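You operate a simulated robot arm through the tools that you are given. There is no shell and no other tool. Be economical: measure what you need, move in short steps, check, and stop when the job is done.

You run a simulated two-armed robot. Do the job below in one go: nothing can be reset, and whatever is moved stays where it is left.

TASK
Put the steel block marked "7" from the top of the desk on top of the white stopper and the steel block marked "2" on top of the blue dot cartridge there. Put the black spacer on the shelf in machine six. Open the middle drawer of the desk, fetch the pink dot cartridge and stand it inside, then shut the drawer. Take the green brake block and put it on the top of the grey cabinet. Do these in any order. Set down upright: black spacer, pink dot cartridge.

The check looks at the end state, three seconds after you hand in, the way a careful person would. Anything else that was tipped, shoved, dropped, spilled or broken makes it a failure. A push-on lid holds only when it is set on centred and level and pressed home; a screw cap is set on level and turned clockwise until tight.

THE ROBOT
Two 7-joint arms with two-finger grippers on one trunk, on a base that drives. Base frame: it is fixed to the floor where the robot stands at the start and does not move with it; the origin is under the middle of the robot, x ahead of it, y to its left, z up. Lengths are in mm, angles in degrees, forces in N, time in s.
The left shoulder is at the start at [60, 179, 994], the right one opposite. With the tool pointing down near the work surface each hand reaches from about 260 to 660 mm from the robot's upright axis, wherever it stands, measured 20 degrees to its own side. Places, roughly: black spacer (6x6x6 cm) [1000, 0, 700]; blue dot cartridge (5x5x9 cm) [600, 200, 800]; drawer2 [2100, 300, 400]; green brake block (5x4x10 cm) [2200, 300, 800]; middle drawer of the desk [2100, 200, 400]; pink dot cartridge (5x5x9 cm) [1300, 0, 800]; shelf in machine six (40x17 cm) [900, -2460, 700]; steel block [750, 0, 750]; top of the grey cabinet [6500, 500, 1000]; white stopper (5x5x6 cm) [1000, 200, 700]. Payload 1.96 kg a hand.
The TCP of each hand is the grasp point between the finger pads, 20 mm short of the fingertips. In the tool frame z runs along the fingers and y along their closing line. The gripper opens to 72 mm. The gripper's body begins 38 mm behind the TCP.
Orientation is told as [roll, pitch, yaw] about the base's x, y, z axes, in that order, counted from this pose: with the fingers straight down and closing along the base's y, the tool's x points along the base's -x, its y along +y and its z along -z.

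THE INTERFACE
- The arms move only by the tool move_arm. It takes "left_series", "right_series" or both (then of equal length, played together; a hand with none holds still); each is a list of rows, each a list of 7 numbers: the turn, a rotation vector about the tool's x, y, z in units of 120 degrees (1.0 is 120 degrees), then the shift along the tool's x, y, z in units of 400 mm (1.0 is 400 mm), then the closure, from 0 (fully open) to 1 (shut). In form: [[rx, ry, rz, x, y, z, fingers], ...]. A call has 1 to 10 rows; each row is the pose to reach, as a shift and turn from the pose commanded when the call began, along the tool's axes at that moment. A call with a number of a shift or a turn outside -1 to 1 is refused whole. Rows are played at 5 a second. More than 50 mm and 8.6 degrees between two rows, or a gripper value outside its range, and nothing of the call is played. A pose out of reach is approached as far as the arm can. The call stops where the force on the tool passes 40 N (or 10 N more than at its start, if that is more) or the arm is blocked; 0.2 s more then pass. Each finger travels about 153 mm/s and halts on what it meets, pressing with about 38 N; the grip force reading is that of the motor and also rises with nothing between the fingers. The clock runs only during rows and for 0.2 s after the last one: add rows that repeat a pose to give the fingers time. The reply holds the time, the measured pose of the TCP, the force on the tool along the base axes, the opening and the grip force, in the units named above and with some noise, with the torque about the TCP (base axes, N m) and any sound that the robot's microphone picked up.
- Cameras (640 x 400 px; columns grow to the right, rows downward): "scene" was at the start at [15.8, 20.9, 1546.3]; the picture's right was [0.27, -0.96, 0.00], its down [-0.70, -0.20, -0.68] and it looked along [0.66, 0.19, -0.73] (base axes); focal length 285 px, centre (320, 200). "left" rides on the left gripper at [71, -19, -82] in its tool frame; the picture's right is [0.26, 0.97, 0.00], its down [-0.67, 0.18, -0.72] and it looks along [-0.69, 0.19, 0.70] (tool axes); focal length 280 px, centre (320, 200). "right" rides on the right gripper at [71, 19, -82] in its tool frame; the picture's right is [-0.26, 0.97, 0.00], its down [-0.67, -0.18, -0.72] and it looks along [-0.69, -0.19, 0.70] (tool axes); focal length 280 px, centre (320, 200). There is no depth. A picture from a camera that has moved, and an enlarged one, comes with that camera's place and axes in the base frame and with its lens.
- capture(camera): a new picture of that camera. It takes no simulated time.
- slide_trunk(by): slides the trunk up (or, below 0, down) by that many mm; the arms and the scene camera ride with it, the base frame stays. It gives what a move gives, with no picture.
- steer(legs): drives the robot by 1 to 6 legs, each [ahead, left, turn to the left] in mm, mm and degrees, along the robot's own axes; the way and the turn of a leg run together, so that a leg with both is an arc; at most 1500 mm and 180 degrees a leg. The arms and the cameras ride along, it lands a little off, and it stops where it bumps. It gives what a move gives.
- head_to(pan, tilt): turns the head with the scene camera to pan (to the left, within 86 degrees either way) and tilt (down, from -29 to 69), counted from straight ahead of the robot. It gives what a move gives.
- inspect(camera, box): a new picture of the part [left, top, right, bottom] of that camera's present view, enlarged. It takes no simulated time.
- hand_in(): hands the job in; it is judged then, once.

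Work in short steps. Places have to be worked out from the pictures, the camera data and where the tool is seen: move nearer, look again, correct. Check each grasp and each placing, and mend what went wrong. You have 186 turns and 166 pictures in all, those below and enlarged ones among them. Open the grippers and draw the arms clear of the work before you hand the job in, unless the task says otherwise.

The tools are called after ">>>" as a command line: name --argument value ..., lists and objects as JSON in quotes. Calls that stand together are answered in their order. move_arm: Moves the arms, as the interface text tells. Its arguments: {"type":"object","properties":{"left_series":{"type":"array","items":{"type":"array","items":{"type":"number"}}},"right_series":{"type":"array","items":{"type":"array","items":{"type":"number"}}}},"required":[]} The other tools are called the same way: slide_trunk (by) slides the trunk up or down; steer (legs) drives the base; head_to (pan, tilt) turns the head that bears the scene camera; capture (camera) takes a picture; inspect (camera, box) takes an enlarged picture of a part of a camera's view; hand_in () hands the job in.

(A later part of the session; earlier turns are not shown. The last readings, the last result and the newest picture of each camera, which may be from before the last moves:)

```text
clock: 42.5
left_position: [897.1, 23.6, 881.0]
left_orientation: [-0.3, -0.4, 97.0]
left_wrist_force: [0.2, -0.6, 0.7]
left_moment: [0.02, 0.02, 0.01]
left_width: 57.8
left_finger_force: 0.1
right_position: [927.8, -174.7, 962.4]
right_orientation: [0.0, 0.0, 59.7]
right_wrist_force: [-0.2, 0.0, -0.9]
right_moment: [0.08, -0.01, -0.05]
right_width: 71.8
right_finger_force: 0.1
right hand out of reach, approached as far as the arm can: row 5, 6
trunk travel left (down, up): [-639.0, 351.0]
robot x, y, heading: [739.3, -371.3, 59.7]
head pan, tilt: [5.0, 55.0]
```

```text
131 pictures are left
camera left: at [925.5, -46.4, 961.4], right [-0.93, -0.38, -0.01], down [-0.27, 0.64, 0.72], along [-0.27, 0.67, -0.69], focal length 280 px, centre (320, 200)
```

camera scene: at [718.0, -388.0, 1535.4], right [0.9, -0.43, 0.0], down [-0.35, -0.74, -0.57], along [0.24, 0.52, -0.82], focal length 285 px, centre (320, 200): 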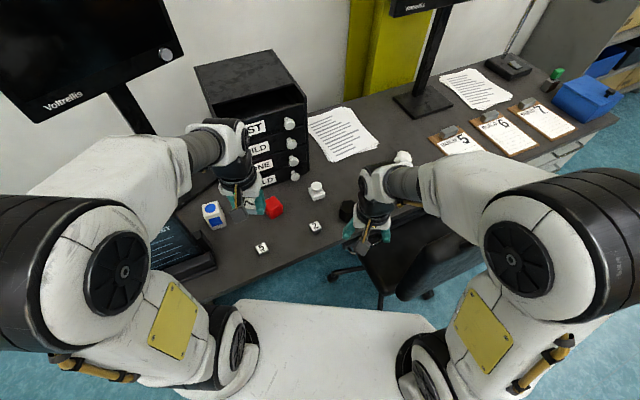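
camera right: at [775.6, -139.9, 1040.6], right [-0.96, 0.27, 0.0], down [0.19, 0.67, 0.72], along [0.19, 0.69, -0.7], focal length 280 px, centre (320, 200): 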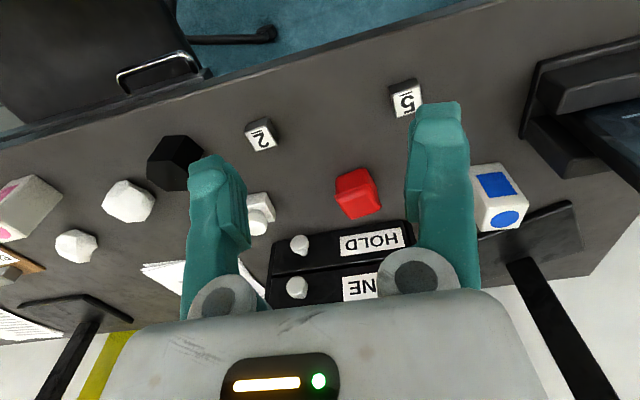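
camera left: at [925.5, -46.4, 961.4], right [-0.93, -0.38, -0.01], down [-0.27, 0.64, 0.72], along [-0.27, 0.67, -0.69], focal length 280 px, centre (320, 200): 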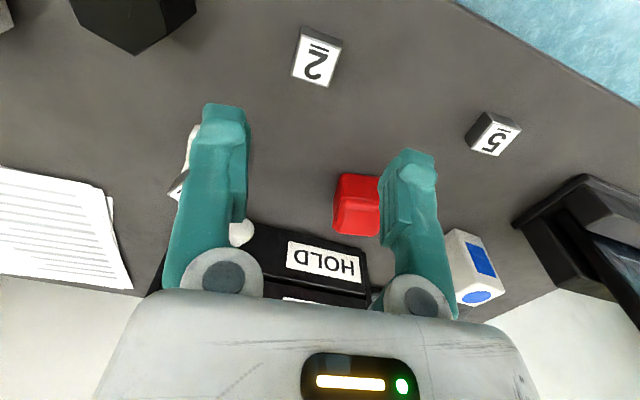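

Block 2 is centred under the hand at yaw matched. I descend and grip.

>>> move_arm --left_series '[[0, 0, 0, -0.002, -0.004, 0.11, 0.2], [0, 0, 0, -0.002, -0.004, 0.22, 0.2], [0, 0, 0, -0.002, -0.004, 0.29, 0.2], [0, 0, 0, -0.002, -0.004, 0.3275, 0.2], [0, 0, 0, -0.002, -0.004, 0.3275, 0.2], [0, 0, 0, -0.002, -0.004, 0.3275, 1], [0, 0, 0, -0.002, -0.004, 0.3275, 1], [0, 0, 0, -0.002, -0.004, 0.3275, 1]]'

>>> capture --camera "left"

```text
clock: 44.3
left_position: [900.5, 24.8, 749.2]
left_orientation: [-0.3, -0.4, 97.0]
left_wrist_force: [-0.1, 0.6, 0.1]
left_moment: [0.0, 0.0, -0.01]
left_width: 30.9
left_finger_force: 38.0
right_position: [928.7, -173.0, 960.8]
right_orientation: [0.0, 0.1, 59.8]
right_wrist_force: [0.1, -0.8, 0.1]
right_moment: [0.01, 0.0, -0.02]
right_width: 72.1
right_finger_force: 0.0
trunk travel left (down, up): [-639.0, 351.0]
robot x, y, heading: [737.1, -367.9, 59.7]
head pan, tilt: [5.0, 55.0]
```

```text
130 pictures are left
camera left: at [927.8, -43.9, 830.3], right [-0.93, -0.38, -0.01], down [-0.27, 0.64, 0.72], along [-0.27, 0.67, -0.7], focal length 280 px, centre (320, 200)
```

left: 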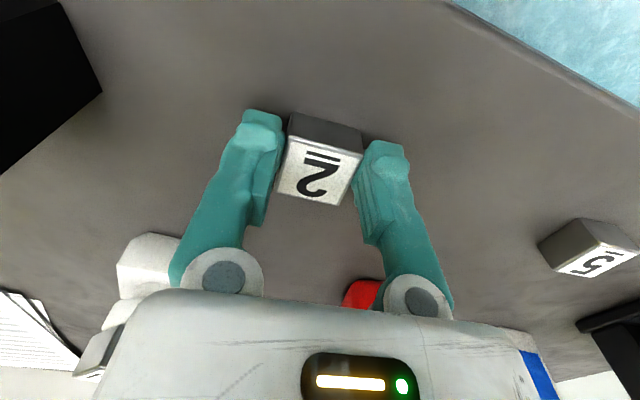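

Gripped (30.9). I lift block 2 and bring it back clear over the desk.

>>> move_arm --left_series '[[0, 0, 0, 0, 0, -0.1, 1], [0, 0, 0, 0, 0, -0.2, 1], [0, 0, 0, 0, 0, -0.3, 1], [0, 0, 0, 0.02, 0.08, -0.36, 1], [0, 0, 0, 0.04, 0.16, -0.42, 1], [0, 0, 0, 0.06, 0.24, -0.48, 1], [0, 0, 0, 0.097, 0.31, -0.54, 1], [0, 0, 0, 0.097, 0.339, -0.6, 1], [0, 0, 0, 0.097, 0.339, -0.6, 1]]'

>>> inspect --camera "scene" --box '[280, 130, 420, 240]'

>>> capture --camera "right"

```text
clock: 46.3
left_position: [769.0, -32.2, 987.1]
left_orientation: [-0.2, -0.4, 97.0]
left_wrist_force: [0.2, 0.3, -1.9]
left_moment: [0.0, 0.02, 0.0]
left_width: 31.1
left_finger_force: 37.8
right_position: [927.6, -174.0, 961.5]
right_orientation: [0.0, 0.2, 59.7]
right_wrist_force: [-0.4, 0.7, 0.3]
right_moment: [-0.02, -0.01, -0.03]
right_width: 71.9
right_finger_force: 0.0
trunk travel left (down, up): [-639.0, 351.0]
robot x, y, heading: [735.8, -364.3, 59.5]
head pan, tilt: [5.0, 55.0]
```

```text
3.64 times, centred on (350, 185) of scene
camera zoom: at [738.2, -353.5, 1535.3], right [0.9, -0.43, 0.0], down [-0.35, -0.74, -0.57], along [0.24, 0.52, -0.82], focal length 1035 px, centre (211, 254)
```

zoom: 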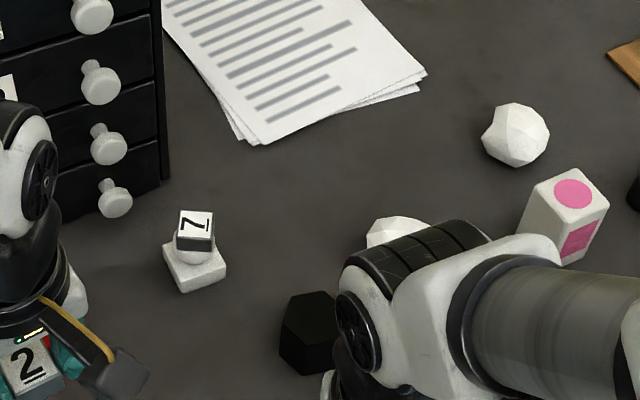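

```text
128 pictures are left
camera right: at [877.1, -225.0, 1043.6], right [-0.7, 0.71, 0.0], down [0.5, 0.49, 0.71], along [0.51, 0.5, -0.7], focal length 280 px, centre (320, 200)
```

right: 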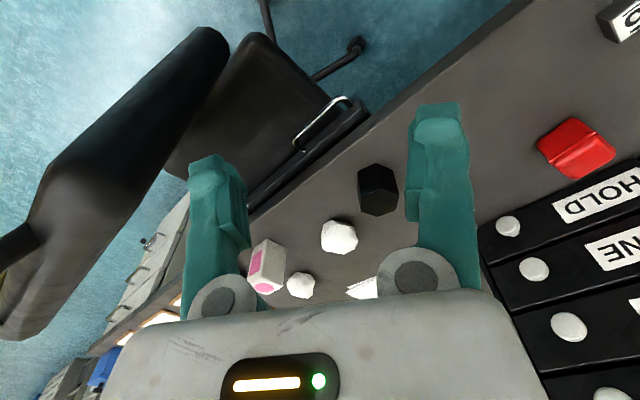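

Block 7 sits well on the stopper. The blue cartridge (top ≈(622,182,813)) is reachable from here; the stand's top corner is about (561,82,963), so I raise the trunk for clearance and approach from the +x side.

>>> slide_trunk --by 80

>>> move_arm --left_series '[[0, 0, 0, -0.05, 0.09, 0.02, 1], [0, 0, 0, -0.1, 0.15, 0.05, 1], [0, 0, 0, -0.2, 0.2, 0.08, 1], [0, 0, 0, -0.3, 0.24, 0.1, 1], [0, 0, 0, -0.4, 0.27, 0.15, 1], [0, 0, 0, -0.5, 0.3, 0.2, 1], [0, 0, 0, -0.58, 0.3, 0.25, 1], [0, 0, 0, -0.58, 0.3, 0.33, 1], [0, 0, 0, -0.58, 0.3, 0.4, 1], [0, 0, 0, -0.58, 0.3, 0.4, 1]]'

>>> capture --camera "left"

>>> capture --camera "scene"

```text
clock: 47.5
left_position: [769.4, -33.5, 1067.4]
left_orientation: [-0.2, -0.3, 96.9]
left_wrist_force: [-0.7, 0.2, -1.3]
left_moment: [0.0, 0.01, 0.02]
left_width: 30.8
left_finger_force: 38.5
right_position: [928.6, -173.9, 1041.8]
right_orientation: [0.0, 0.1, 59.6]
right_wrist_force: [0.0, 1.1, -0.2]
right_moment: [0.01, -0.02, 0.03]
right_width: 72.0
right_finger_force: 0.1
trunk travel left (down, up): [-719.0, 271.0]
robot x, y, heading: [737.9, -365.5, 59.5]
head pan, tilt: [5.0, 55.0]
```

```text
clock: 49.7
left_position: [623.6, 183.8, 908.1]
left_orientation: [-0.2, -0.4, 97.1]
left_wrist_force: [-0.1, 0.3, -0.7]
left_moment: [0.0, 0.01, 0.02]
left_width: 30.7
left_finger_force: 38.4
right_position: [929.6, -174.8, 1041.7]
right_orientation: [-0.1, 0.0, 59.7]
right_wrist_force: [-0.3, 0.2, 0.5]
right_moment: [0.0, 0.01, 0.0]
right_width: 71.7
right_finger_force: 0.0
trunk travel left (down, up): [-719.0, 271.0]
robot x, y, heading: [740.0, -367.4, 59.5]
head pan, tilt: [5.0, 55.0]
```

```text
127 pictures are left
camera left: at [650.8, 114.6, 989.0], right [-0.93, -0.38, -0.01], down [-0.27, 0.64, 0.72], along [-0.27, 0.67, -0.7], focal length 280 px, centre (320, 200)
```

left: 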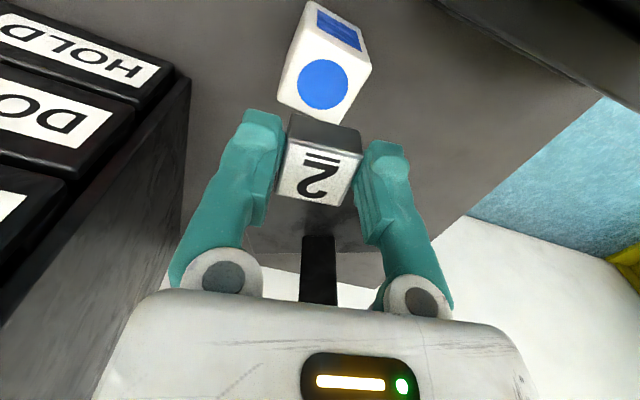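

```text
126 pictures are left
camera scene: at [738.0, -354.2, 1615.3], right [0.9, -0.43, 0.0], down [-0.35, -0.74, -0.57], along [0.24, 0.52, -0.82], focal length 285 px, centre (320, 200)
```

scene: 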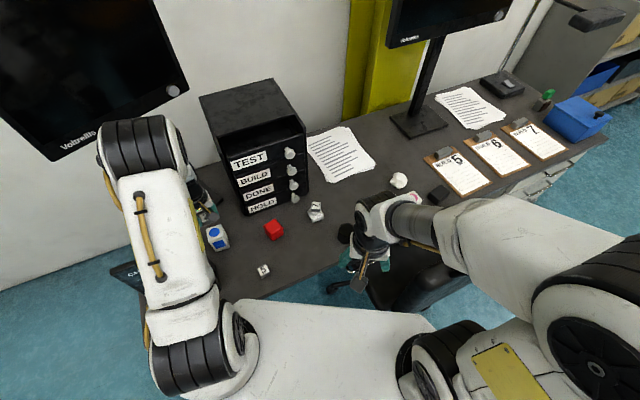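

Blue dot at about (621,185). Small correction and descend to ~5 mm above it.

>>> move_arm --left_series '[[0, 0, 0, -0.003, 0.006, 0.06, 1], [0, 0, 0, -0.003, 0.006, 0.11, 1], [0, 0, 0, -0.003, 0.006, 0.15, 1], [0, 0, 0, -0.003, 0.006, 0.15, 1]]'

>>> inspect --camera "left" --box '[220, 20, 420, 220]'

```text
clock: 50.7
left_position: [621.3, 185.4, 847.4]
left_orientation: [-0.3, -0.3, 97.0]
left_wrist_force: [0.0, -0.3, -0.3]
left_moment: [-0.03, 0.06, 0.02]
left_width: 30.9
left_finger_force: 37.9
right_position: [928.8, -174.3, 1041.6]
right_orientation: [0.0, 0.2, 59.7]
right_wrist_force: [0.9, -0.2, -0.2]
right_moment: [0.02, 0.02, -0.02]
right_width: 72.1
right_finger_force: 0.0
trunk travel left (down, up): [-719.0, 271.0]
robot x, y, heading: [739.5, -368.9, 59.8]
head pan, tilt: [5.0, 55.0]
```

```text
2.00 times, centred on (320, 120) of left
camera zoom: at [648.6, 115.9, 929.0], right [-0.93, -0.38, -0.01], down [-0.27, 0.64, 0.72], along [-0.27, 0.67, -0.7], focal length 561 px, centre (320, 360)
```

zoom: 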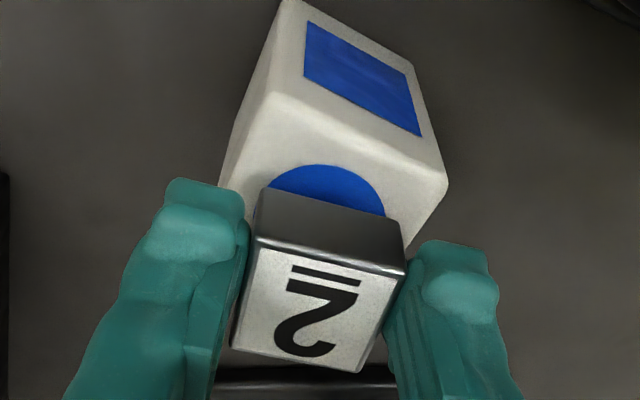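

The block appears ~5 mm too far in +y relative to the dot; I correct that and lower to contact.

>>> move_arm --left_series '[[0, 0, 0, 0.0125, 0, 0, 1], [0, 0, 0, 0.0125, 0, 0.007, 1], [0, 0, 0, 0.0125, 0, 0.012, 1], [0, 0, 0, 0.0125, 0, 0.012, 1]]'

>>> inspect --camera "left" --box '[220, 20, 420, 220]'

```text
clock: 51.7
left_position: [621.5, 181.7, 842.1]
left_orientation: [-0.3, -0.2, 97.1]
left_wrist_force: [0.6, -0.7, -2.3]
left_moment: [-0.02, -0.03, 0.01]
left_width: 30.9
left_finger_force: 37.8
right_position: [927.9, -174.5, 1040.9]
right_orientation: [0.0, 0.1, 59.7]
right_wrist_force: [0.0, -0.4, -0.3]
right_moment: [0.0, 0.03, 0.01]
right_width: 72.2
right_finger_force: 0.1
trunk travel left (down, up): [-719.0, 271.0]
robot x, y, heading: [740.7, -368.5, 59.7]
head pan, tilt: [5.0, 55.0]
```

```text
2.00 times, centred on (320, 120) of left
camera zoom: at [648.7, 111.3, 923.7], right [-0.93, -0.38, -0.01], down [-0.27, 0.64, 0.72], along [-0.27, 0.67, -0.7], focal length 561 px, centre (320, 360)
```

zoom: 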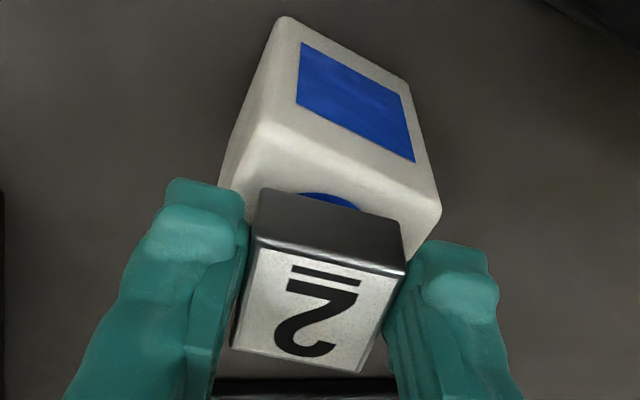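

Now centred on the cartridge (≈10 mm margin all round). Lowering to contact.

>>> move_arm --left_series '[[0, 0, 0, 0, 0, 0.004, 1], [0, 0, 0, 0, 0, 0.008, 1], [0, 0, 0, 0, 0, 0.011, 1], [0, 0, 0, 0, 0, 0.011, 1]]'

```text
clock: 52.7
left_position: [621.2, 180.2, 837.8]
left_orientation: [-0.3, -0.3, 97.0]
left_wrist_force: [0.0, 0.7, -1.3]
left_moment: [0.02, 0.0, 0.03]
left_width: 31.0
left_finger_force: 37.8
right_position: [929.4, -174.3, 1040.9]
right_orientation: [-0.1, 0.2, 59.7]
right_wrist_force: [0.1, 0.3, 0.2]
right_moment: [-0.02, -0.01, 0.02]
right_width: 71.9
right_finger_force: 0.1
trunk travel left (down, up): [-719.0, 271.0]
robot x, y, heading: [737.1, -370.4, 59.4]
head pan, tilt: [5.0, 55.0]
```

>>> move_arm --left_series '[[0, 0, 0, 0, 0, 0.003, 1], [0, 0, 0, 0, 0, 0.006, 1], [0, 0, 0, 0, 0, 0.008, 1], [0, 0, 0, 0, 0, 0.008, 1]]'

```text
clock: 53.7
left_position: [621.1, 179.5, 835.3]
left_orientation: [-0.3, -0.3, 97.1]
left_wrist_force: [-0.2, 0.8, -1.8]
left_moment: [0.01, -0.01, 0.0]
left_width: 30.8
left_finger_force: 37.9
right_position: [928.4, -173.7, 1043.2]
right_orientation: [-0.2, 0.1, 59.7]
right_wrist_force: [-0.2, 0.4, 0.6]
right_moment: [0.0, -0.03, 0.05]
right_width: 71.9
right_finger_force: 0.1
trunk travel left (down, up): [-719.0, 271.0]
robot x, y, heading: [739.1, -368.1, 59.6]
head pan, tilt: [5.0, 55.0]
```

>>> move_arm --left_series '[[0, 0, 0, 0, 0, 0.003, 1], [0, 0, 0, 0, 0, 0.006, 1], [0, 0, 0, 0, 0, 0.009, 1], [0, 0, 0, 0, 0, 0.009, 1]]'

>>> inspect --camera "left" --box '[220, 20, 420, 220]'

```text
clock: 54.7
left_position: [621.6, 179.9, 833.8]
left_orientation: [-0.3, -0.5, 97.1]
left_wrist_force: [0.7, 1.3, 19.8]
left_moment: [0.04, -0.07, -0.02]
left_width: 30.9
left_finger_force: 38.1
right_position: [928.7, -175.9, 1041.7]
right_orientation: [0.0, 0.0, 59.7]
right_wrist_force: [0.0, -0.4, -0.4]
right_moment: [0.01, -0.02, 0.0]
right_width: 72.0
right_finger_force: 0.1
trunk travel left (down, up): [-719.0, 271.0]
robot x, y, heading: [733.2, -366.4, 59.8]
head pan, tilt: [5.0, 55.0]
```

```text
2.00 times, centred on (320, 120) of left
camera zoom: at [648.3, 110.5, 914.2], right [-0.93, -0.38, -0.01], down [-0.27, 0.64, 0.72], along [-0.27, 0.67, -0.69], focal length 561 px, centre (320, 360)
```

zoom: 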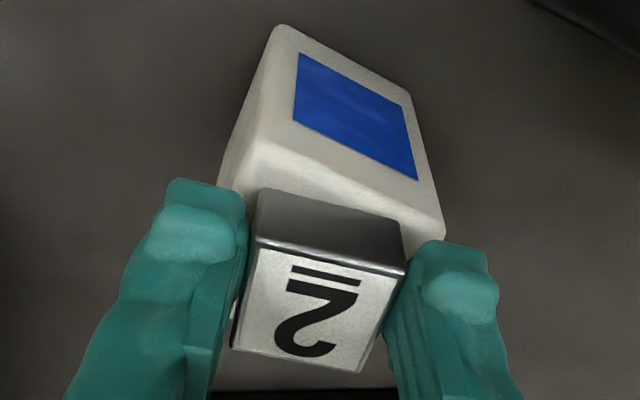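

Contact made (20 N), centred. I ease off and release, then raise.

>>> move_arm --left_series '[[0, 0, 0, 0, 0, -0.005, 1], [0, 0, 0, 0, 0, -0.005, 1], [0, 0, 0, 0, 0, -0.005, 0.5], [0, 0, 0, 0, 0, -0.005, 0.3], [0, 0, 0, 0, 0, -0.03, 0.25], [0, 0, 0, 0, 0, -0.1, 0.2], [0, 0, 0, 0, 0, -0.18, 0.2], [0, 0, 0, 0, 0, -0.28, 0.2]]'

>>> capture --camera "left"

```text
clock: 56.5
left_position: [621.4, 177.3, 945.7]
left_orientation: [-0.2, -0.4, 97.0]
left_wrist_force: [0.1, -0.6, 0.1]
left_moment: [0.02, -0.01, 0.01]
left_width: 57.8
left_finger_force: 0.1
right_position: [927.5, -176.2, 1042.9]
right_orientation: [0.0, 0.0, 59.6]
right_wrist_force: [0.5, -0.2, -0.3]
right_moment: [0.01, -0.01, 0.0]
right_width: 72.1
right_finger_force: 0.0
trunk travel left (down, up): [-719.0, 271.0]
robot x, y, heading: [734.9, -366.3, 59.6]
head pan, tilt: [5.0, 55.0]
```

```text
122 pictures are left
camera left: at [647.5, 108.5, 1026.9], right [-0.93, -0.38, -0.01], down [-0.27, 0.64, 0.72], along [-0.27, 0.67, -0.69], focal length 280 px, centre (320, 200)
```

left: 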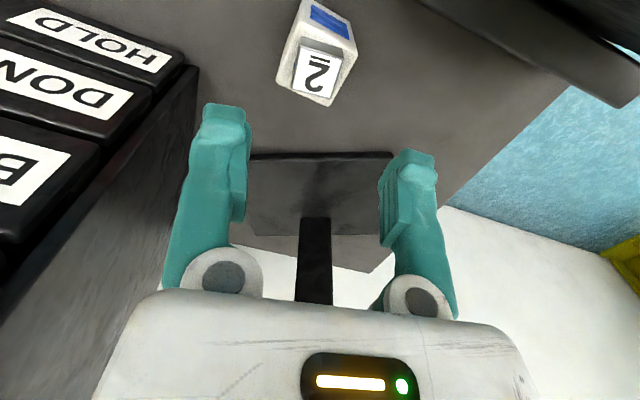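

Block 2 is on the blue cartridge. I retract the left hand the way it came.

>>> move_arm --left_series '[[0, 0, 0, 0.05, -0.03, -0.08, 0], [0, 0, 0, 0.13, -0.08, -0.12, 0], [0, 0, 0, 0.22, -0.13, -0.16, 0], [0, 0, 0, 0.3, -0.18, -0.2, 0], [0, 0, 0, 0.38, -0.22, -0.23, 0], [0, 0, 0, 0.46, -0.26, -0.26, 0], [0, 0, 0, 0.52, -0.29, -0.28, 0], [0, 0, 0, 0.565, -0.303, -0.3, 0], [0, 0, 0, 0.565, -0.303, -0.3, 0]]'

>>> capture --camera "scene"

```text
clock: 58.5
left_position: [768.0, -30.1, 1064.9]
left_orientation: [-0.3, -0.4, 97.0]
left_wrist_force: [0.0, 0.2, 0.1]
left_moment: [-0.01, 0.01, 0.0]
left_width: 71.9
left_finger_force: 0.1
right_position: [928.6, -174.1, 1041.8]
right_orientation: [0.0, 0.2, 59.7]
right_wrist_force: [0.0, 0.5, 0.2]
right_moment: [0.01, 0.0, 0.0]
right_width: 72.0
right_finger_force: 0.1
trunk travel left (down, up): [-719.0, 271.0]
robot x, y, heading: [738.8, -366.8, 59.8]
head pan, tilt: [5.0, 55.0]
```

```text
121 pictures are left
camera scene: at [737.9, -353.5, 1615.3], right [0.9, -0.43, 0.0], down [-0.35, -0.74, -0.57], along [0.24, 0.52, -0.82], focal length 285 px, centre (320, 200)
```

scene: 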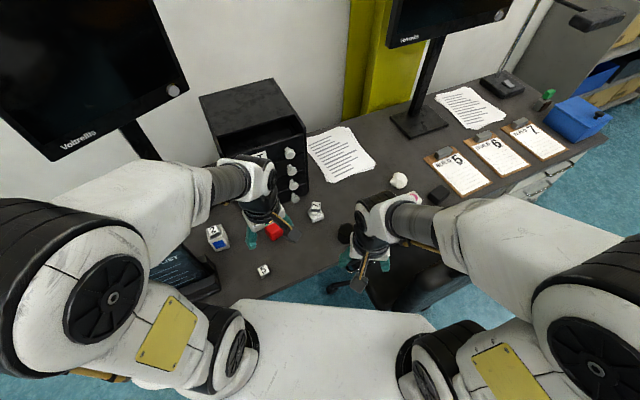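

Both blocks are placed. Before grasping the spacer I back off and turn to look at machine six, to choose the grasp.

>>> steer --legs '[[-300, 0, 0], [0, 0, -90]]'

>>> head_to --pan -50 --tilt 22

>>> capture --camera "scene"

```text
clock: 64.4
left_position: [923.9, -652.7, 1066.1]
left_orientation: [-0.3, -0.3, 7.4]
left_wrist_force: [0.1, -0.8, -0.6]
left_moment: [0.02, -0.03, -0.01]
left_width: 71.8
left_finger_force: 0.0
right_position: [781.0, -813.8, 1040.5]
right_orientation: [0.0, 0.2, -29.9]
right_wrist_force: [-0.3, 0.0, 0.6]
right_moment: [0.01, 0.03, 0.0]
right_width: 72.0
right_finger_force: 0.2
trunk travel left (down, up): [-719.0, 271.0]
robot x, y, heading: [591.4, -626.5, -29.9]
head pan, tilt: [5.0, 55.0]
```

```text
clock: 65.6
left_position: [923.8, -652.3, 1065.3]
left_orientation: [-0.3, -0.4, 7.4]
left_wrist_force: [-0.2, -0.2, 0.8]
left_moment: [-0.01, -0.03, -0.01]
left_width: 72.1
left_finger_force: 0.0
right_position: [780.7, -813.3, 1042.0]
right_orientation: [-0.1, 0.1, -29.9]
right_wrist_force: [0.4, -0.2, 0.0]
right_moment: [0.04, 0.02, 0.01]
right_width: 72.0
right_finger_force: 0.1
trunk travel left (down, up): [-719.0, 271.0]
robot x, y, heading: [588.3, -626.9, -30.0]
head pan, tilt: [-50.0, 22.0]
```

```text
120 pictures are left
camera scene: at [551.3, -687.7, 1664.1], right [-0.98, -0.18, 0.0], down [-0.07, 0.37, -0.93], along [0.16, -0.91, -0.38], focal length 285 px, centre (320, 200)
```

scene: 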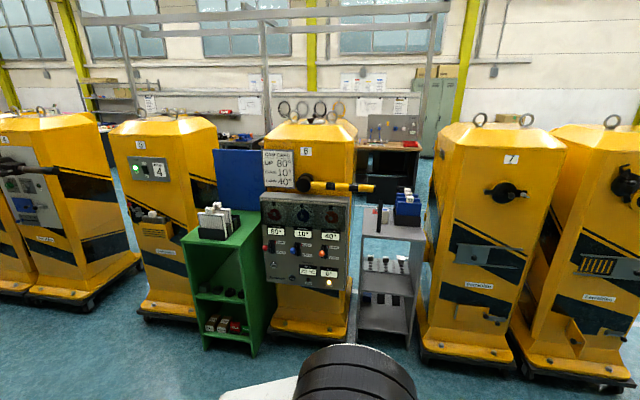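

Machine six carries a control panel in front. I zoom in on it.

>>> inspect --camera "scene" --box '[230, 130, 390, 240]'

>>> inspect --camera "scene" --box '[180, 190, 430, 350]'

```text
3.64 times, centred on (310, 185) of scene
camera zoom: at [551.3, -687.7, 1664.1], right [-0.98, -0.18, 0.0], down [-0.07, 0.37, -0.93], along [0.16, -0.91, -0.38], focal length 1035 px, centre (356, 254)
```

zoom: 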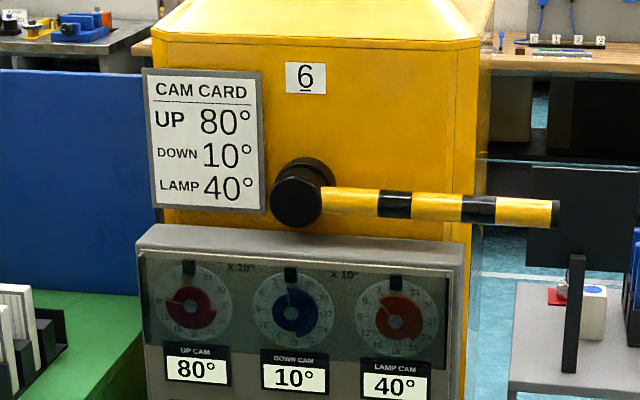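

```text
2.50 times, centred on (305, 270) of scene
camera zoom: at [551.3, -687.7, 1664.1], right [-0.98, -0.18, 0.0], down [-0.07, 0.37, -0.93], along [0.16, -0.91, -0.38], focal length 711 px, centre (358, 25)
```

zoom: 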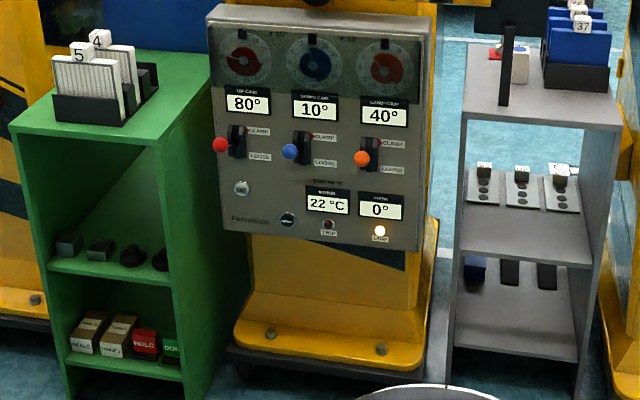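

No shelf is obvious from afar. I drive closer to machine six (x≈900) for a better look.

>>> steer --legs '[[0, 0, -60], [700, 300, 0]]'

>>> head_to --pan 0 --tilt 30

>>> capture --camera "scene"

```text
clock: 72.4
left_position: [1013.5, -1638.7, 1064.5]
left_orientation: [-0.3, -0.2, -54.0]
left_wrist_force: [0.3, 0.1, 1.0]
left_moment: [0.01, -0.02, 0.0]
left_width: 72.1
left_finger_force: 0.2
right_position: [804.3, -1590.2, 1040.7]
right_orientation: [0.0, 0.1, -91.3]
right_wrist_force: [1.0, -1.1, 0.0]
right_moment: [-0.02, -0.03, -0.04]
right_width: 72.1
right_finger_force: 0.0
trunk travel left (down, up): [-719.0, 271.0]
robot x, y, heading: [876.3, -1328.7, -91.5]
head pan, tilt: [-50.0, 22.0]
```

```text
clock: 73.6
left_position: [1013.5, -1638.2, 1064.4]
left_orientation: [-0.4, -0.3, -53.9]
left_wrist_force: [0.0, -0.9, 1.1]
left_moment: [-0.01, 0.0, 0.01]
left_width: 71.8
left_finger_force: 0.1
right_position: [803.4, -1589.2, 1041.8]
right_orientation: [-0.1, 0.2, -91.3]
right_wrist_force: [-0.2, 0.4, 0.0]
right_moment: [-0.01, 0.0, 0.0]
right_width: 71.9
right_finger_force: 0.0
trunk travel left (down, up): [-719.0, 271.0]
robot x, y, heading: [875.3, -1329.3, -91.4]
head pan, tilt: [0.0, 30.0]
```

```text
117 pictures are left
camera scene: at [875.1, -1362.1, 1651.4], right [-1.0, 0.02, 0.0], down [0.01, 0.5, -0.87], along [-0.02, -0.87, -0.5], focal length 285 px, centre (320, 200)
```

scene: 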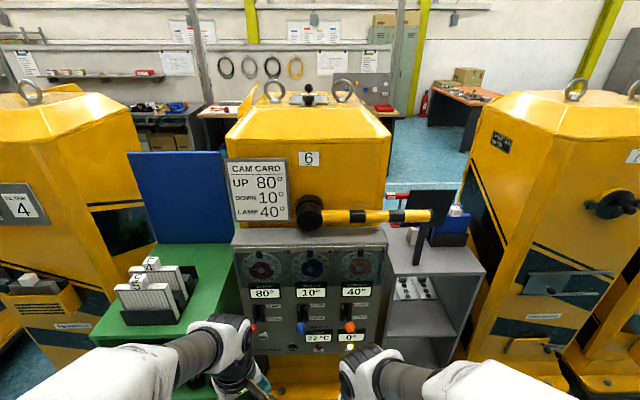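

I zoom on the machine's panel and its surroundings for any shelf or opening.

>>> inspect --camera "scene" --box '[220, 140, 400, 260]'

>>> inspect --camera "scene" --box '[220, 240, 400, 360]'

>>> inspect --camera "scene" --box '[380, 180, 500, 360]'

```text
3.33 times, centred on (310, 200) of scene
camera zoom: at [875.1, -1362.1, 1651.4], right [-1.0, 0.02, 0.0], down [0.01, 0.5, -0.87], along [-0.02, -0.87, -0.5], focal length 949 px, centre (353, 200)
```

zoom: 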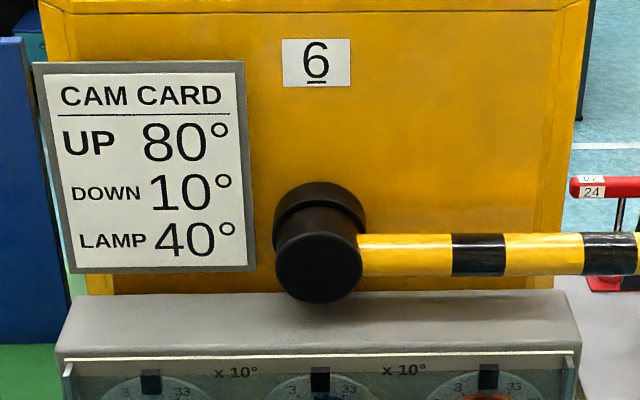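

```text
3.33 times, centred on (310, 300) of scene
camera zoom: at [875.1, -1362.1, 1651.4], right [-1.0, 0.02, 0.0], down [0.01, 0.5, -0.87], along [-0.02, -0.87, -0.5], focal length 949 px, centre (353, -133)
```

zoom: 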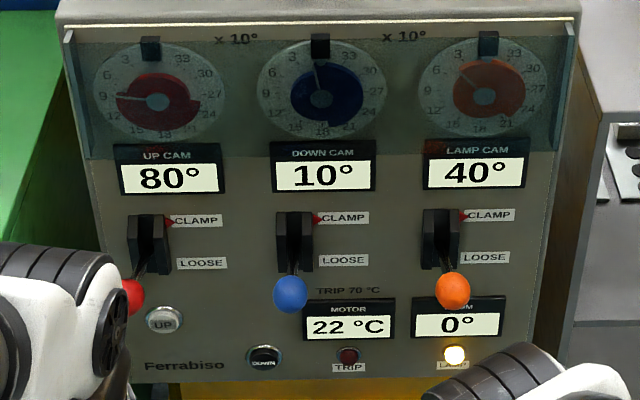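

```text
2.22 times, centred on (440, 270) of scene
camera zoom: at [875.1, -1362.1, 1651.4], right [-1.0, 0.02, 0.0], down [0.01, 0.5, -0.87], along [-0.02, -0.87, -0.5], focal length 632 px, centre (53, 44)
```

zoom: 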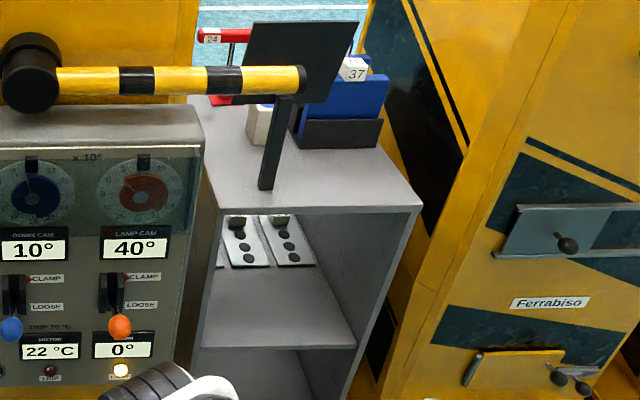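

I look at machine six from the side to see how panel, lever and any shelf are built.

>>> steer --legs '[[100, -750, 0]]'

>>> head_to --pan 45 --tilt 25

>>> capture --camera "scene"

```text
clock: 77.7
left_position: [258.0, -1725.6, 1064.7]
left_orientation: [-0.3, -0.4, -53.1]
left_wrist_force: [0.3, 0.2, -0.2]
left_moment: [0.02, 0.0, 0.03]
left_width: 72.0
left_finger_force: 0.0
right_position: [47.5, -1681.6, 1041.5]
right_orientation: [0.0, 0.1, -90.4]
right_wrist_force: [-0.7, -0.5, 0.2]
right_moment: [-0.01, 0.0, -0.02]
right_width: 72.0
right_finger_force: 0.0
trunk travel left (down, up): [-719.0, 271.0]
robot x, y, heading: [118.6, -1423.3, -90.2]
head pan, tilt: [0.0, 30.0]
```

```text
clock: 78.8
left_position: [259.3, -1726.8, 1065.3]
left_orientation: [-0.3, -0.3, -53.1]
left_wrist_force: [-0.3, -0.1, 0.0]
left_moment: [-0.05, -0.02, 0.01]
left_width: 72.1
left_finger_force: 0.0
right_position: [48.9, -1680.8, 1042.5]
right_orientation: [0.0, 0.1, -90.4]
right_wrist_force: [0.6, -1.1, -0.9]
right_moment: [-0.02, -0.03, 0.01]
right_width: 71.8
right_finger_force: 0.1
trunk travel left (down, up): [-719.0, 271.0]
robot x, y, heading: [114.6, -1422.1, -90.5]
head pan, tilt: [45.0, 25.0]
```

```text
113 pictures are left
camera scene: at [181.2, -1427.2, 1659.3], right [-0.71, -0.7, 0.0], down [-0.3, 0.3, -0.91], along [0.64, -0.65, -0.42], focal length 285 px, centre (320, 200)
```

scene: 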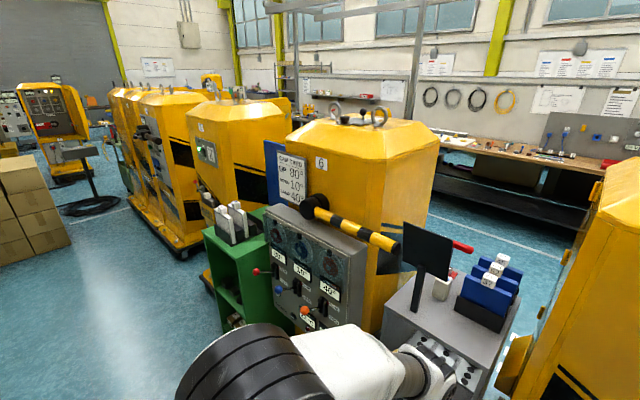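

>>> inspect --camera "scene" --box '[240, 90, 480, 340]'

>>> inspect --camera "scene" --box '[100, 70, 300, 260]'

```text
1.60 times, centred on (360, 215) of scene
camera zoom: at [181.2, -1427.2, 1659.3], right [-0.71, -0.7, 0.0], down [-0.3, 0.3, -0.91], along [0.64, -0.65, -0.42], focal length 455 px, centre (256, 176)
```

zoom: 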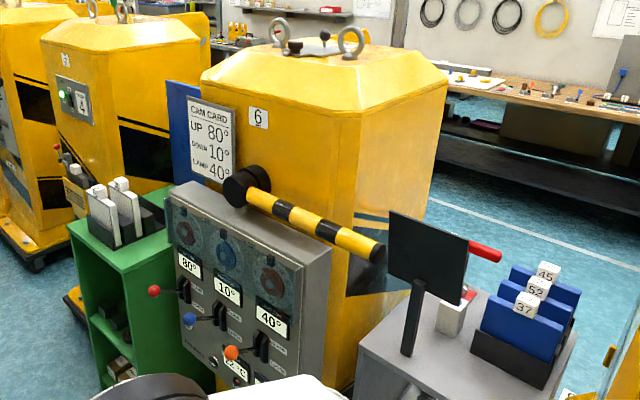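

```text
2.11 times, centred on (200, 165) of scene
camera zoom: at [181.2, -1427.2, 1659.3], right [-0.71, -0.7, 0.0], down [-0.3, 0.3, -0.91], along [0.64, -0.65, -0.42], focal length 599 px, centre (573, 274)
```

zoom: 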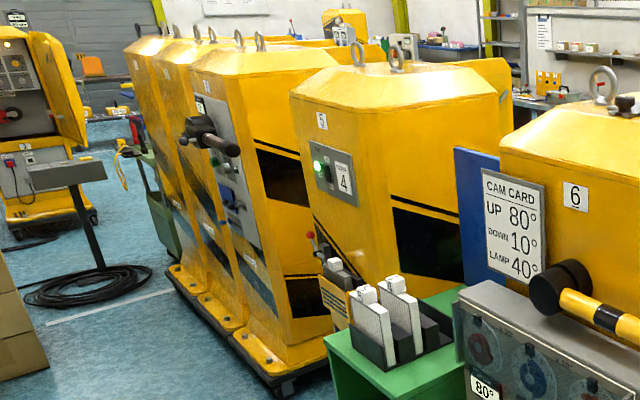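

The side shows no opening; the shelf may open to the back aisle. I look to the right for a way around machines 7 and 8.

>>> head_to --pan -55 --tilt 25

>>> capture --camera "scene"

>>> head_to --pan 0 --tilt 20

>>> capture --camera "scene"

```text
clock: 80.6
left_position: [259.3, -1725.9, 1064.8]
left_orientation: [-0.3, -0.3, -53.0]
left_wrist_force: [-0.9, 0.3, 0.6]
left_moment: [0.02, 0.02, -0.01]
left_width: 71.9
left_finger_force: 0.0
right_position: [48.5, -1681.6, 1041.8]
right_orientation: [-0.1, 0.1, -90.4]
right_wrist_force: [0.1, 0.0, -0.8]
right_moment: [0.01, -0.02, -0.01]
right_width: 71.9
right_finger_force: 0.1
trunk travel left (down, up): [-719.0, 271.0]
robot x, y, heading: [116.6, -1417.9, -90.2]
head pan, tilt: [-55.0, 25.0]
```

```text
110 pictures are left
camera scene: at [41.0, -1413.9, 1659.4], right [-0.57, 0.82, 0.0], down [0.35, 0.24, -0.91], along [-0.75, -0.51, -0.42], focal length 285 px, centre (320, 200)
```

scene: 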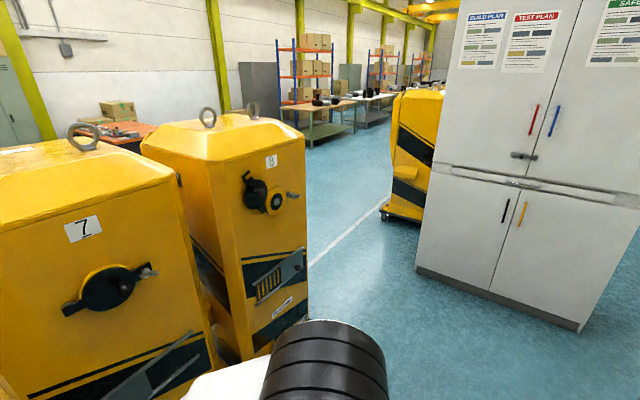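

```text
clock: 81.8
left_position: [259.4, -1726.8, 1064.1]
left_orientation: [-0.2, -0.3, -53.1]
left_wrist_force: [0.0, 0.4, -0.4]
left_moment: [-0.02, 0.02, 0.03]
left_width: 72.4
left_finger_force: 0.2
right_position: [47.9, -1681.2, 1041.6]
right_orientation: [0.0, 0.1, -90.5]
right_wrist_force: [0.8, 0.2, 0.5]
right_moment: [0.01, -0.02, 0.03]
right_width: 72.2
right_finger_force: 0.1
trunk travel left (down, up): [-719.0, 271.0]
robot x, y, heading: [115.3, -1418.2, -90.6]
head pan, tilt: [0.0, 20.0]
```

```text
109 pictures are left
camera scene: at [116.0, -1454.6, 1667.4], right [-1.0, 0.01, 0.0], down [0.0, 0.34, -0.94], along [-0.01, -0.94, -0.34], focal length 285 px, centre (320, 200)
```

scene: 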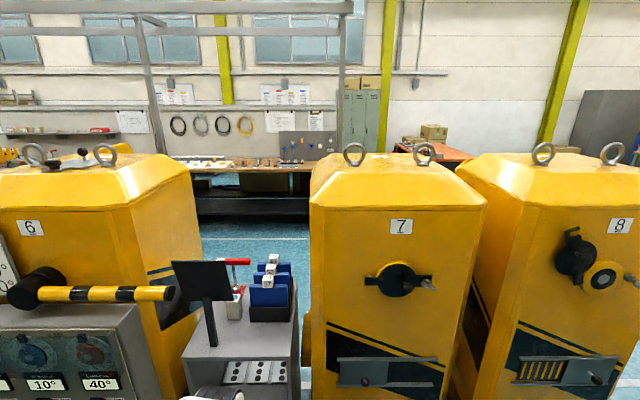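

A wide passage exists to the right of machine 8. I drive around to look at machine six from behind.

>>> steer --legs '[[0, -1500, 0], [0, -250, 0], [1500, 0, 0], [500, 0, 0], [0, 0, 135]]'

>>> head_to --pan 0 --tilt 15

>>> capture --camera "scene"

```text
clock: 105.6
left_position: [-1503.9, -3091.8, 1064.0]
left_orientation: [-0.3, -0.3, 77.9]
left_wrist_force: [-0.1, 0.2, -0.2]
left_moment: [0.01, -0.01, 0.02]
left_width: 72.0
left_finger_force: 0.1
right_position: [-1401.9, -3279.3, 1041.8]
right_orientation: [-0.1, 0.1, 40.5]
right_wrist_force: [-0.4, 0.2, 0.4]
right_moment: [0.01, -0.01, -0.01]
right_width: 72.0
right_finger_force: 0.0
trunk travel left (down, up): [-719.0, 271.0]
robot x, y, heading: [-1641.3, -3395.8, 40.5]
head pan, tilt: [0.0, 20.0]
```

```text
clock: 106.2
left_position: [-1505.7, -3090.0, 1065.4]
left_orientation: [-0.2, -0.4, 77.8]
left_wrist_force: [-0.1, 0.3, -0.1]
left_moment: [-0.03, 0.0, -0.01]
left_width: 72.1
left_finger_force: 0.0
right_position: [-1400.6, -3280.3, 1041.7]
right_orientation: [-0.1, 0.1, 40.5]
right_wrist_force: [0.3, -1.0, 0.1]
right_moment: [-0.03, 0.01, -0.01]
right_width: 71.9
right_finger_force: 0.1
trunk travel left (down, up): [-719.0, 271.0]
robot x, y, heading: [-1641.7, -3398.7, 40.5]
head pan, tilt: [0.0, 15.0]
```

```text
108 pictures are left
camera scene: at [-1618.6, -3377.3, 1675.5], right [0.65, -0.76, 0.0], down [-0.2, -0.17, -0.97], along [0.73, 0.63, -0.26], focal length 285 px, centre (320, 200)
```

scene: 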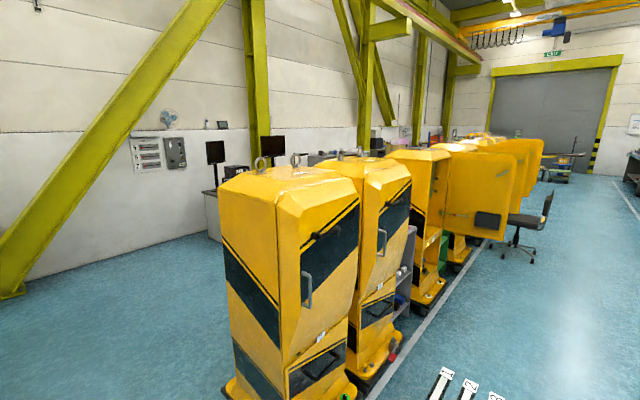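

Machine six has an open rear door: the shelf is inside from the back. I drive behind it, keeping clear of the door.

>>> steer --legs '[[0, 0, 49.5], [-400, 0, 0], [0, -1500, 0], [0, -900, 0]]'

>>> head_to --pan -10 --tilt 35

>>> capture --camera "scene"

```text
clock: 122.6
left_position: [657.6, -3471.7, 1064.5]
left_orientation: [-0.3, -0.2, 128.4]
left_wrist_force: [-0.2, -0.3, 0.1]
left_moment: [0.0, 0.02, 0.02]
left_width: 72.1
left_finger_force: 0.0
right_position: [870.1, -3510.3, 1041.7]
right_orientation: [0.0, 0.1, 91.3]
right_wrist_force: [0.1, 1.2, -0.6]
right_moment: [-0.01, -0.01, -0.03]
right_width: 71.9
right_finger_force: 0.1
trunk travel left (down, up): [-719.0, 271.0]
robot x, y, heading: [808.6, -3772.0, 91.1]
head pan, tilt: [0.0, 15.0]
```

```text
clock: 123.4
left_position: [657.5, -3472.2, 1064.6]
left_orientation: [-0.3, -0.3, 128.5]
left_wrist_force: [-0.8, 0.7, 0.5]
left_moment: [0.0, -0.03, 0.0]
left_width: 72.2
left_finger_force: 0.0
right_position: [869.1, -3509.4, 1041.6]
right_orientation: [-0.1, 0.1, 91.4]
right_wrist_force: [-0.8, 0.8, 0.0]
right_moment: [0.01, -0.02, -0.01]
right_width: 72.2
right_finger_force: 0.1
trunk travel left (down, up): [-719.0, 271.0]
robot x, y, heading: [805.3, -3772.8, 91.3]
head pan, tilt: [-10.0, 35.0]
```

```text
107 pictures are left
camera scene: at [821.3, -3746.6, 1643.7], right [0.99, -0.15, 0.0], down [-0.09, -0.57, -0.82], along [0.12, 0.81, -0.57], focal length 285 px, centre (320, 200)
```

scene: 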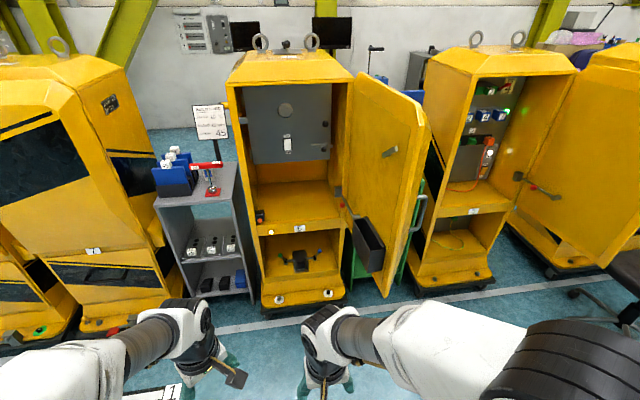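

The shelf inside machine six is visible from behind (x≈670–1080). I drive 300 mm closer to measure it.

>>> steer --legs '[[300, 0, 0]]'

>>> head_to --pan -5 --tilt 40

>>> capture --camera "scene"

>>> capture --camera "right"

```text
clock: 125.4
left_position: [651.6, -3171.7, 1063.6]
left_orientation: [-0.3, -0.3, 128.5]
left_wrist_force: [-0.6, 0.8, 0.6]
left_moment: [-0.02, 0.05, 0.01]
left_width: 71.9
left_finger_force: 0.2
right_position: [865.1, -3211.5, 1042.2]
right_orientation: [0.0, 0.2, 91.2]
right_wrist_force: [0.5, -0.2, -0.5]
right_moment: [-0.02, 0.02, 0.01]
right_width: 71.9
right_finger_force: 0.0
trunk travel left (down, up): [-719.0, 271.0]
robot x, y, heading: [802.0, -3475.3, 91.1]
head pan, tilt: [-10.0, 35.0]
```

```text
clock: 126.1
left_position: [651.0, -3171.2, 1064.4]
left_orientation: [-0.2, -0.3, 128.5]
left_wrist_force: [1.0, -1.0, -0.4]
left_moment: [0.0, 0.0, 0.0]
left_width: 72.2
left_finger_force: 0.1
right_position: [864.4, -3209.8, 1041.2]
right_orientation: [0.0, 0.2, 91.3]
right_wrist_force: [0.7, 0.6, 0.3]
right_moment: [-0.04, 0.04, 0.02]
right_width: 71.8
right_finger_force: 0.1
trunk travel left (down, up): [-719.0, 271.0]
robot x, y, heading: [800.8, -3475.9, 91.2]
head pan, tilt: [-5.0, 40.0]
```

```text
106 pictures are left
camera scene: at [807.4, -3448.9, 1636.0], right [1.0, -0.07, 0.0], down [-0.04, -0.64, -0.77], along [0.05, 0.76, -0.64], focal length 285 px, centre (320, 200)
```

scene: 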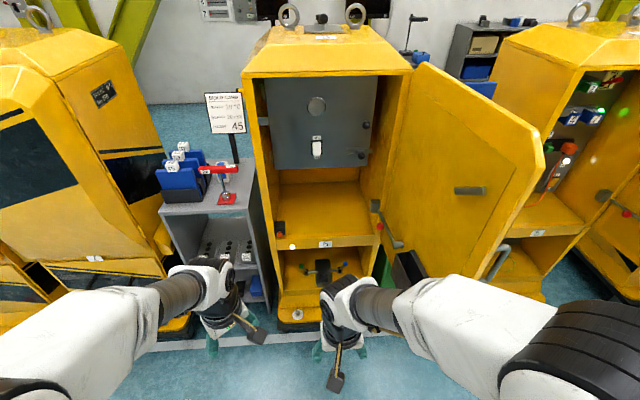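

```text
105 pictures are left
camera right: at [846.7, -3280.7, 1123.6], right [-0.97, 0.24, 0.0], down [0.17, 0.68, 0.71], along [0.17, 0.69, -0.7], focal length 280 px, centre (320, 200)
```

right: 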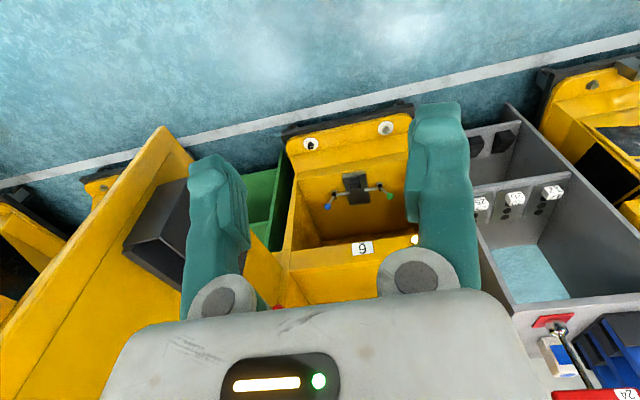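

The shelf surface is at z≈697, front edge y≈-2570, grey panel face y≈-2450 from z≈970 up. A grip tilted ~30° forward with the left hand will suit. I drive back to the desk for the spacer.

>>> steer --legs '[[-330, 0, -1.2], [0, 1500, 0], [0, 950, 0], [1500, 0, 0], [1100, 0, 0], [0, -1500, 0]]'

```text
clock: 159.1
left_position: [-294.6, -884.2, 1063.9]
left_orientation: [-0.4, -0.3, 126.4]
left_wrist_force: [0.0, 0.3, -0.8]
left_moment: [0.02, -0.04, -0.01]
left_width: 72.0
left_finger_force: 0.0
right_position: [-84.5, -932.0, 1041.6]
right_orientation: [0.0, 0.1, 89.2]
right_wrist_force: [1.1, 0.0, 0.1]
right_moment: [0.01, 0.02, -0.01]
right_width: 72.0
right_finger_force: 0.0
trunk travel left (down, up): [-719.0, 271.0]
robot x, y, heading: [-160.4, -1191.8, 89.1]
head pan, tilt: [-5.0, 40.0]
```

>>> steer --legs '[[0, -760, 0], [0, 0, -29], [784, 293, 0]]'

>>> head_to --pan -10 --tilt 55

>>> capture --camera "scene"

>>> capture --camera "left"

```text
clock: 168.8
left_position: [782.7, -35.7, 1064.7]
left_orientation: [-0.3, -0.2, 96.7]
left_wrist_force: [0.6, -0.2, -1.0]
left_moment: [0.0, 0.04, -0.01]
left_width: 72.1
left_finger_force: 0.1
right_position: [942.5, -179.8, 1042.0]
right_orientation: [0.0, 0.0, 59.6]
right_wrist_force: [-0.5, 0.4, -0.1]
right_moment: [-0.01, -0.03, 0.02]
right_width: 72.0
right_finger_force: 0.2
trunk travel left (down, up): [-719.0, 271.0]
robot x, y, heading: [752.5, -371.3, 59.3]
head pan, tilt: [-5.0, 40.0]
```

```text
clock: 169.6
left_position: [782.3, -35.6, 1065.3]
left_orientation: [-0.3, -0.3, 96.7]
left_wrist_force: [-0.4, 0.4, 0.2]
left_moment: [-0.02, 0.02, 0.0]
left_width: 71.9
left_finger_force: 0.1
right_position: [943.5, -179.6, 1042.4]
right_orientation: [0.0, 0.1, 59.5]
right_wrist_force: [0.3, -0.1, -0.5]
right_moment: [0.03, 0.04, -0.02]
right_width: 72.4
right_finger_force: 0.1
trunk travel left (down, up): [-719.0, 271.0]
robot x, y, heading: [754.4, -371.4, 59.4]
head pan, tilt: [-10.0, 55.0]
```

```text
104 pictures are left
camera scene: at [766.7, -368.6, 1615.4], right [0.76, -0.65, 0.0], down [-0.53, -0.62, -0.57], along [0.37, 0.44, -0.82], focal length 285 px, centre (320, 200)
```

scene: 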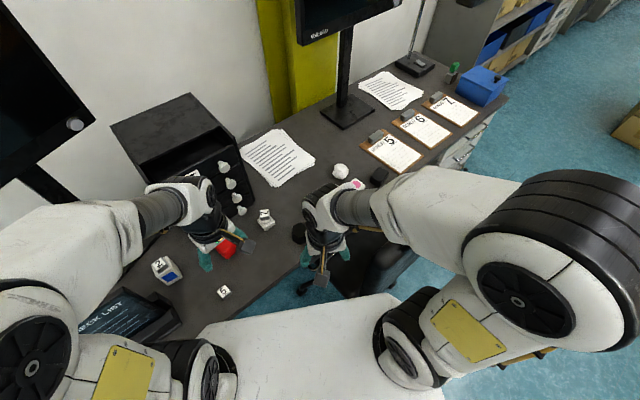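

```text
103 pictures are left
camera left: at [809.2, -104.9, 1145.5], right [-0.93, -0.37, -0.01], down [-0.26, 0.64, 0.72], along [-0.26, 0.67, -0.7], focal length 280 px, centre (320, 200)
```

left: 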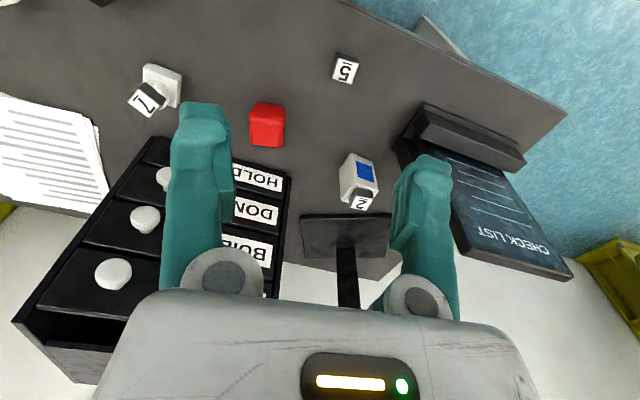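

The right hand is nearer the spacer, so I use it. I bring it over the spacer with yaw ≈45° (matching the hexagon's flats) and look.

>>> move_arm --right_series '[[0, 0, 0.02, -0.08, 0.02, 0.05, 0], [0, 0, 0.05, -0.16, 0.045, 0.11, 0], [0, 0, 0.07, -0.24, 0.07, 0.17, 0], [0, 0, 0.1, -0.33, 0.09, 0.23, 0], [0, 0, 0.122, -0.42, 0.114, 0.29, 0], [0, 0, 0.122, -0.426, 0.114, 0.3425, 0], [0, 0, 0.122, -0.426, 0.114, 0.3425, 0]]'

>>> capture --camera "right"

```text
clock: 171.2
left_position: [783.8, -35.1, 1064.5]
left_orientation: [-0.3, -0.3, 96.7]
left_wrist_force: [0.8, 0.4, -0.7]
left_moment: [-0.01, 0.01, -0.01]
left_width: 72.1
left_finger_force: 0.1
right_position: [990.7, -9.2, 904.2]
right_orientation: [-0.1, 0.2, 44.8]
right_wrist_force: [-0.1, -0.5, -0.4]
right_moment: [-0.02, -0.01, 0.0]
right_width: 71.9
right_finger_force: 0.2
trunk travel left (down, up): [-719.0, 271.0]
robot x, y, heading: [754.2, -374.5, 59.5]
head pan, tilt: [-10.0, 55.0]
```

```text
102 pictures are left
camera right: at [927.6, -44.7, 986.2], right [-0.49, 0.87, 0.0], down [0.61, 0.35, 0.71], along [0.62, 0.35, -0.7], focal length 280 px, centre (320, 200)
```

right: 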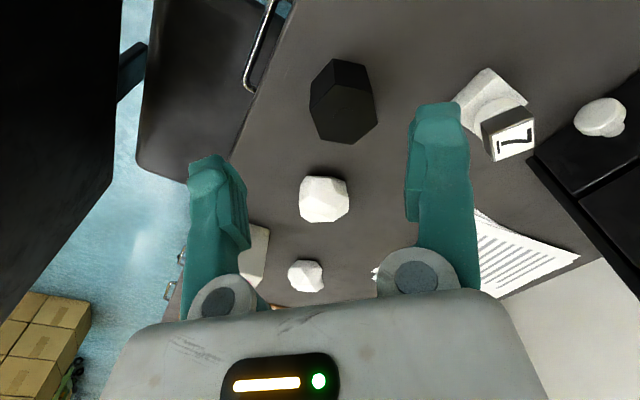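

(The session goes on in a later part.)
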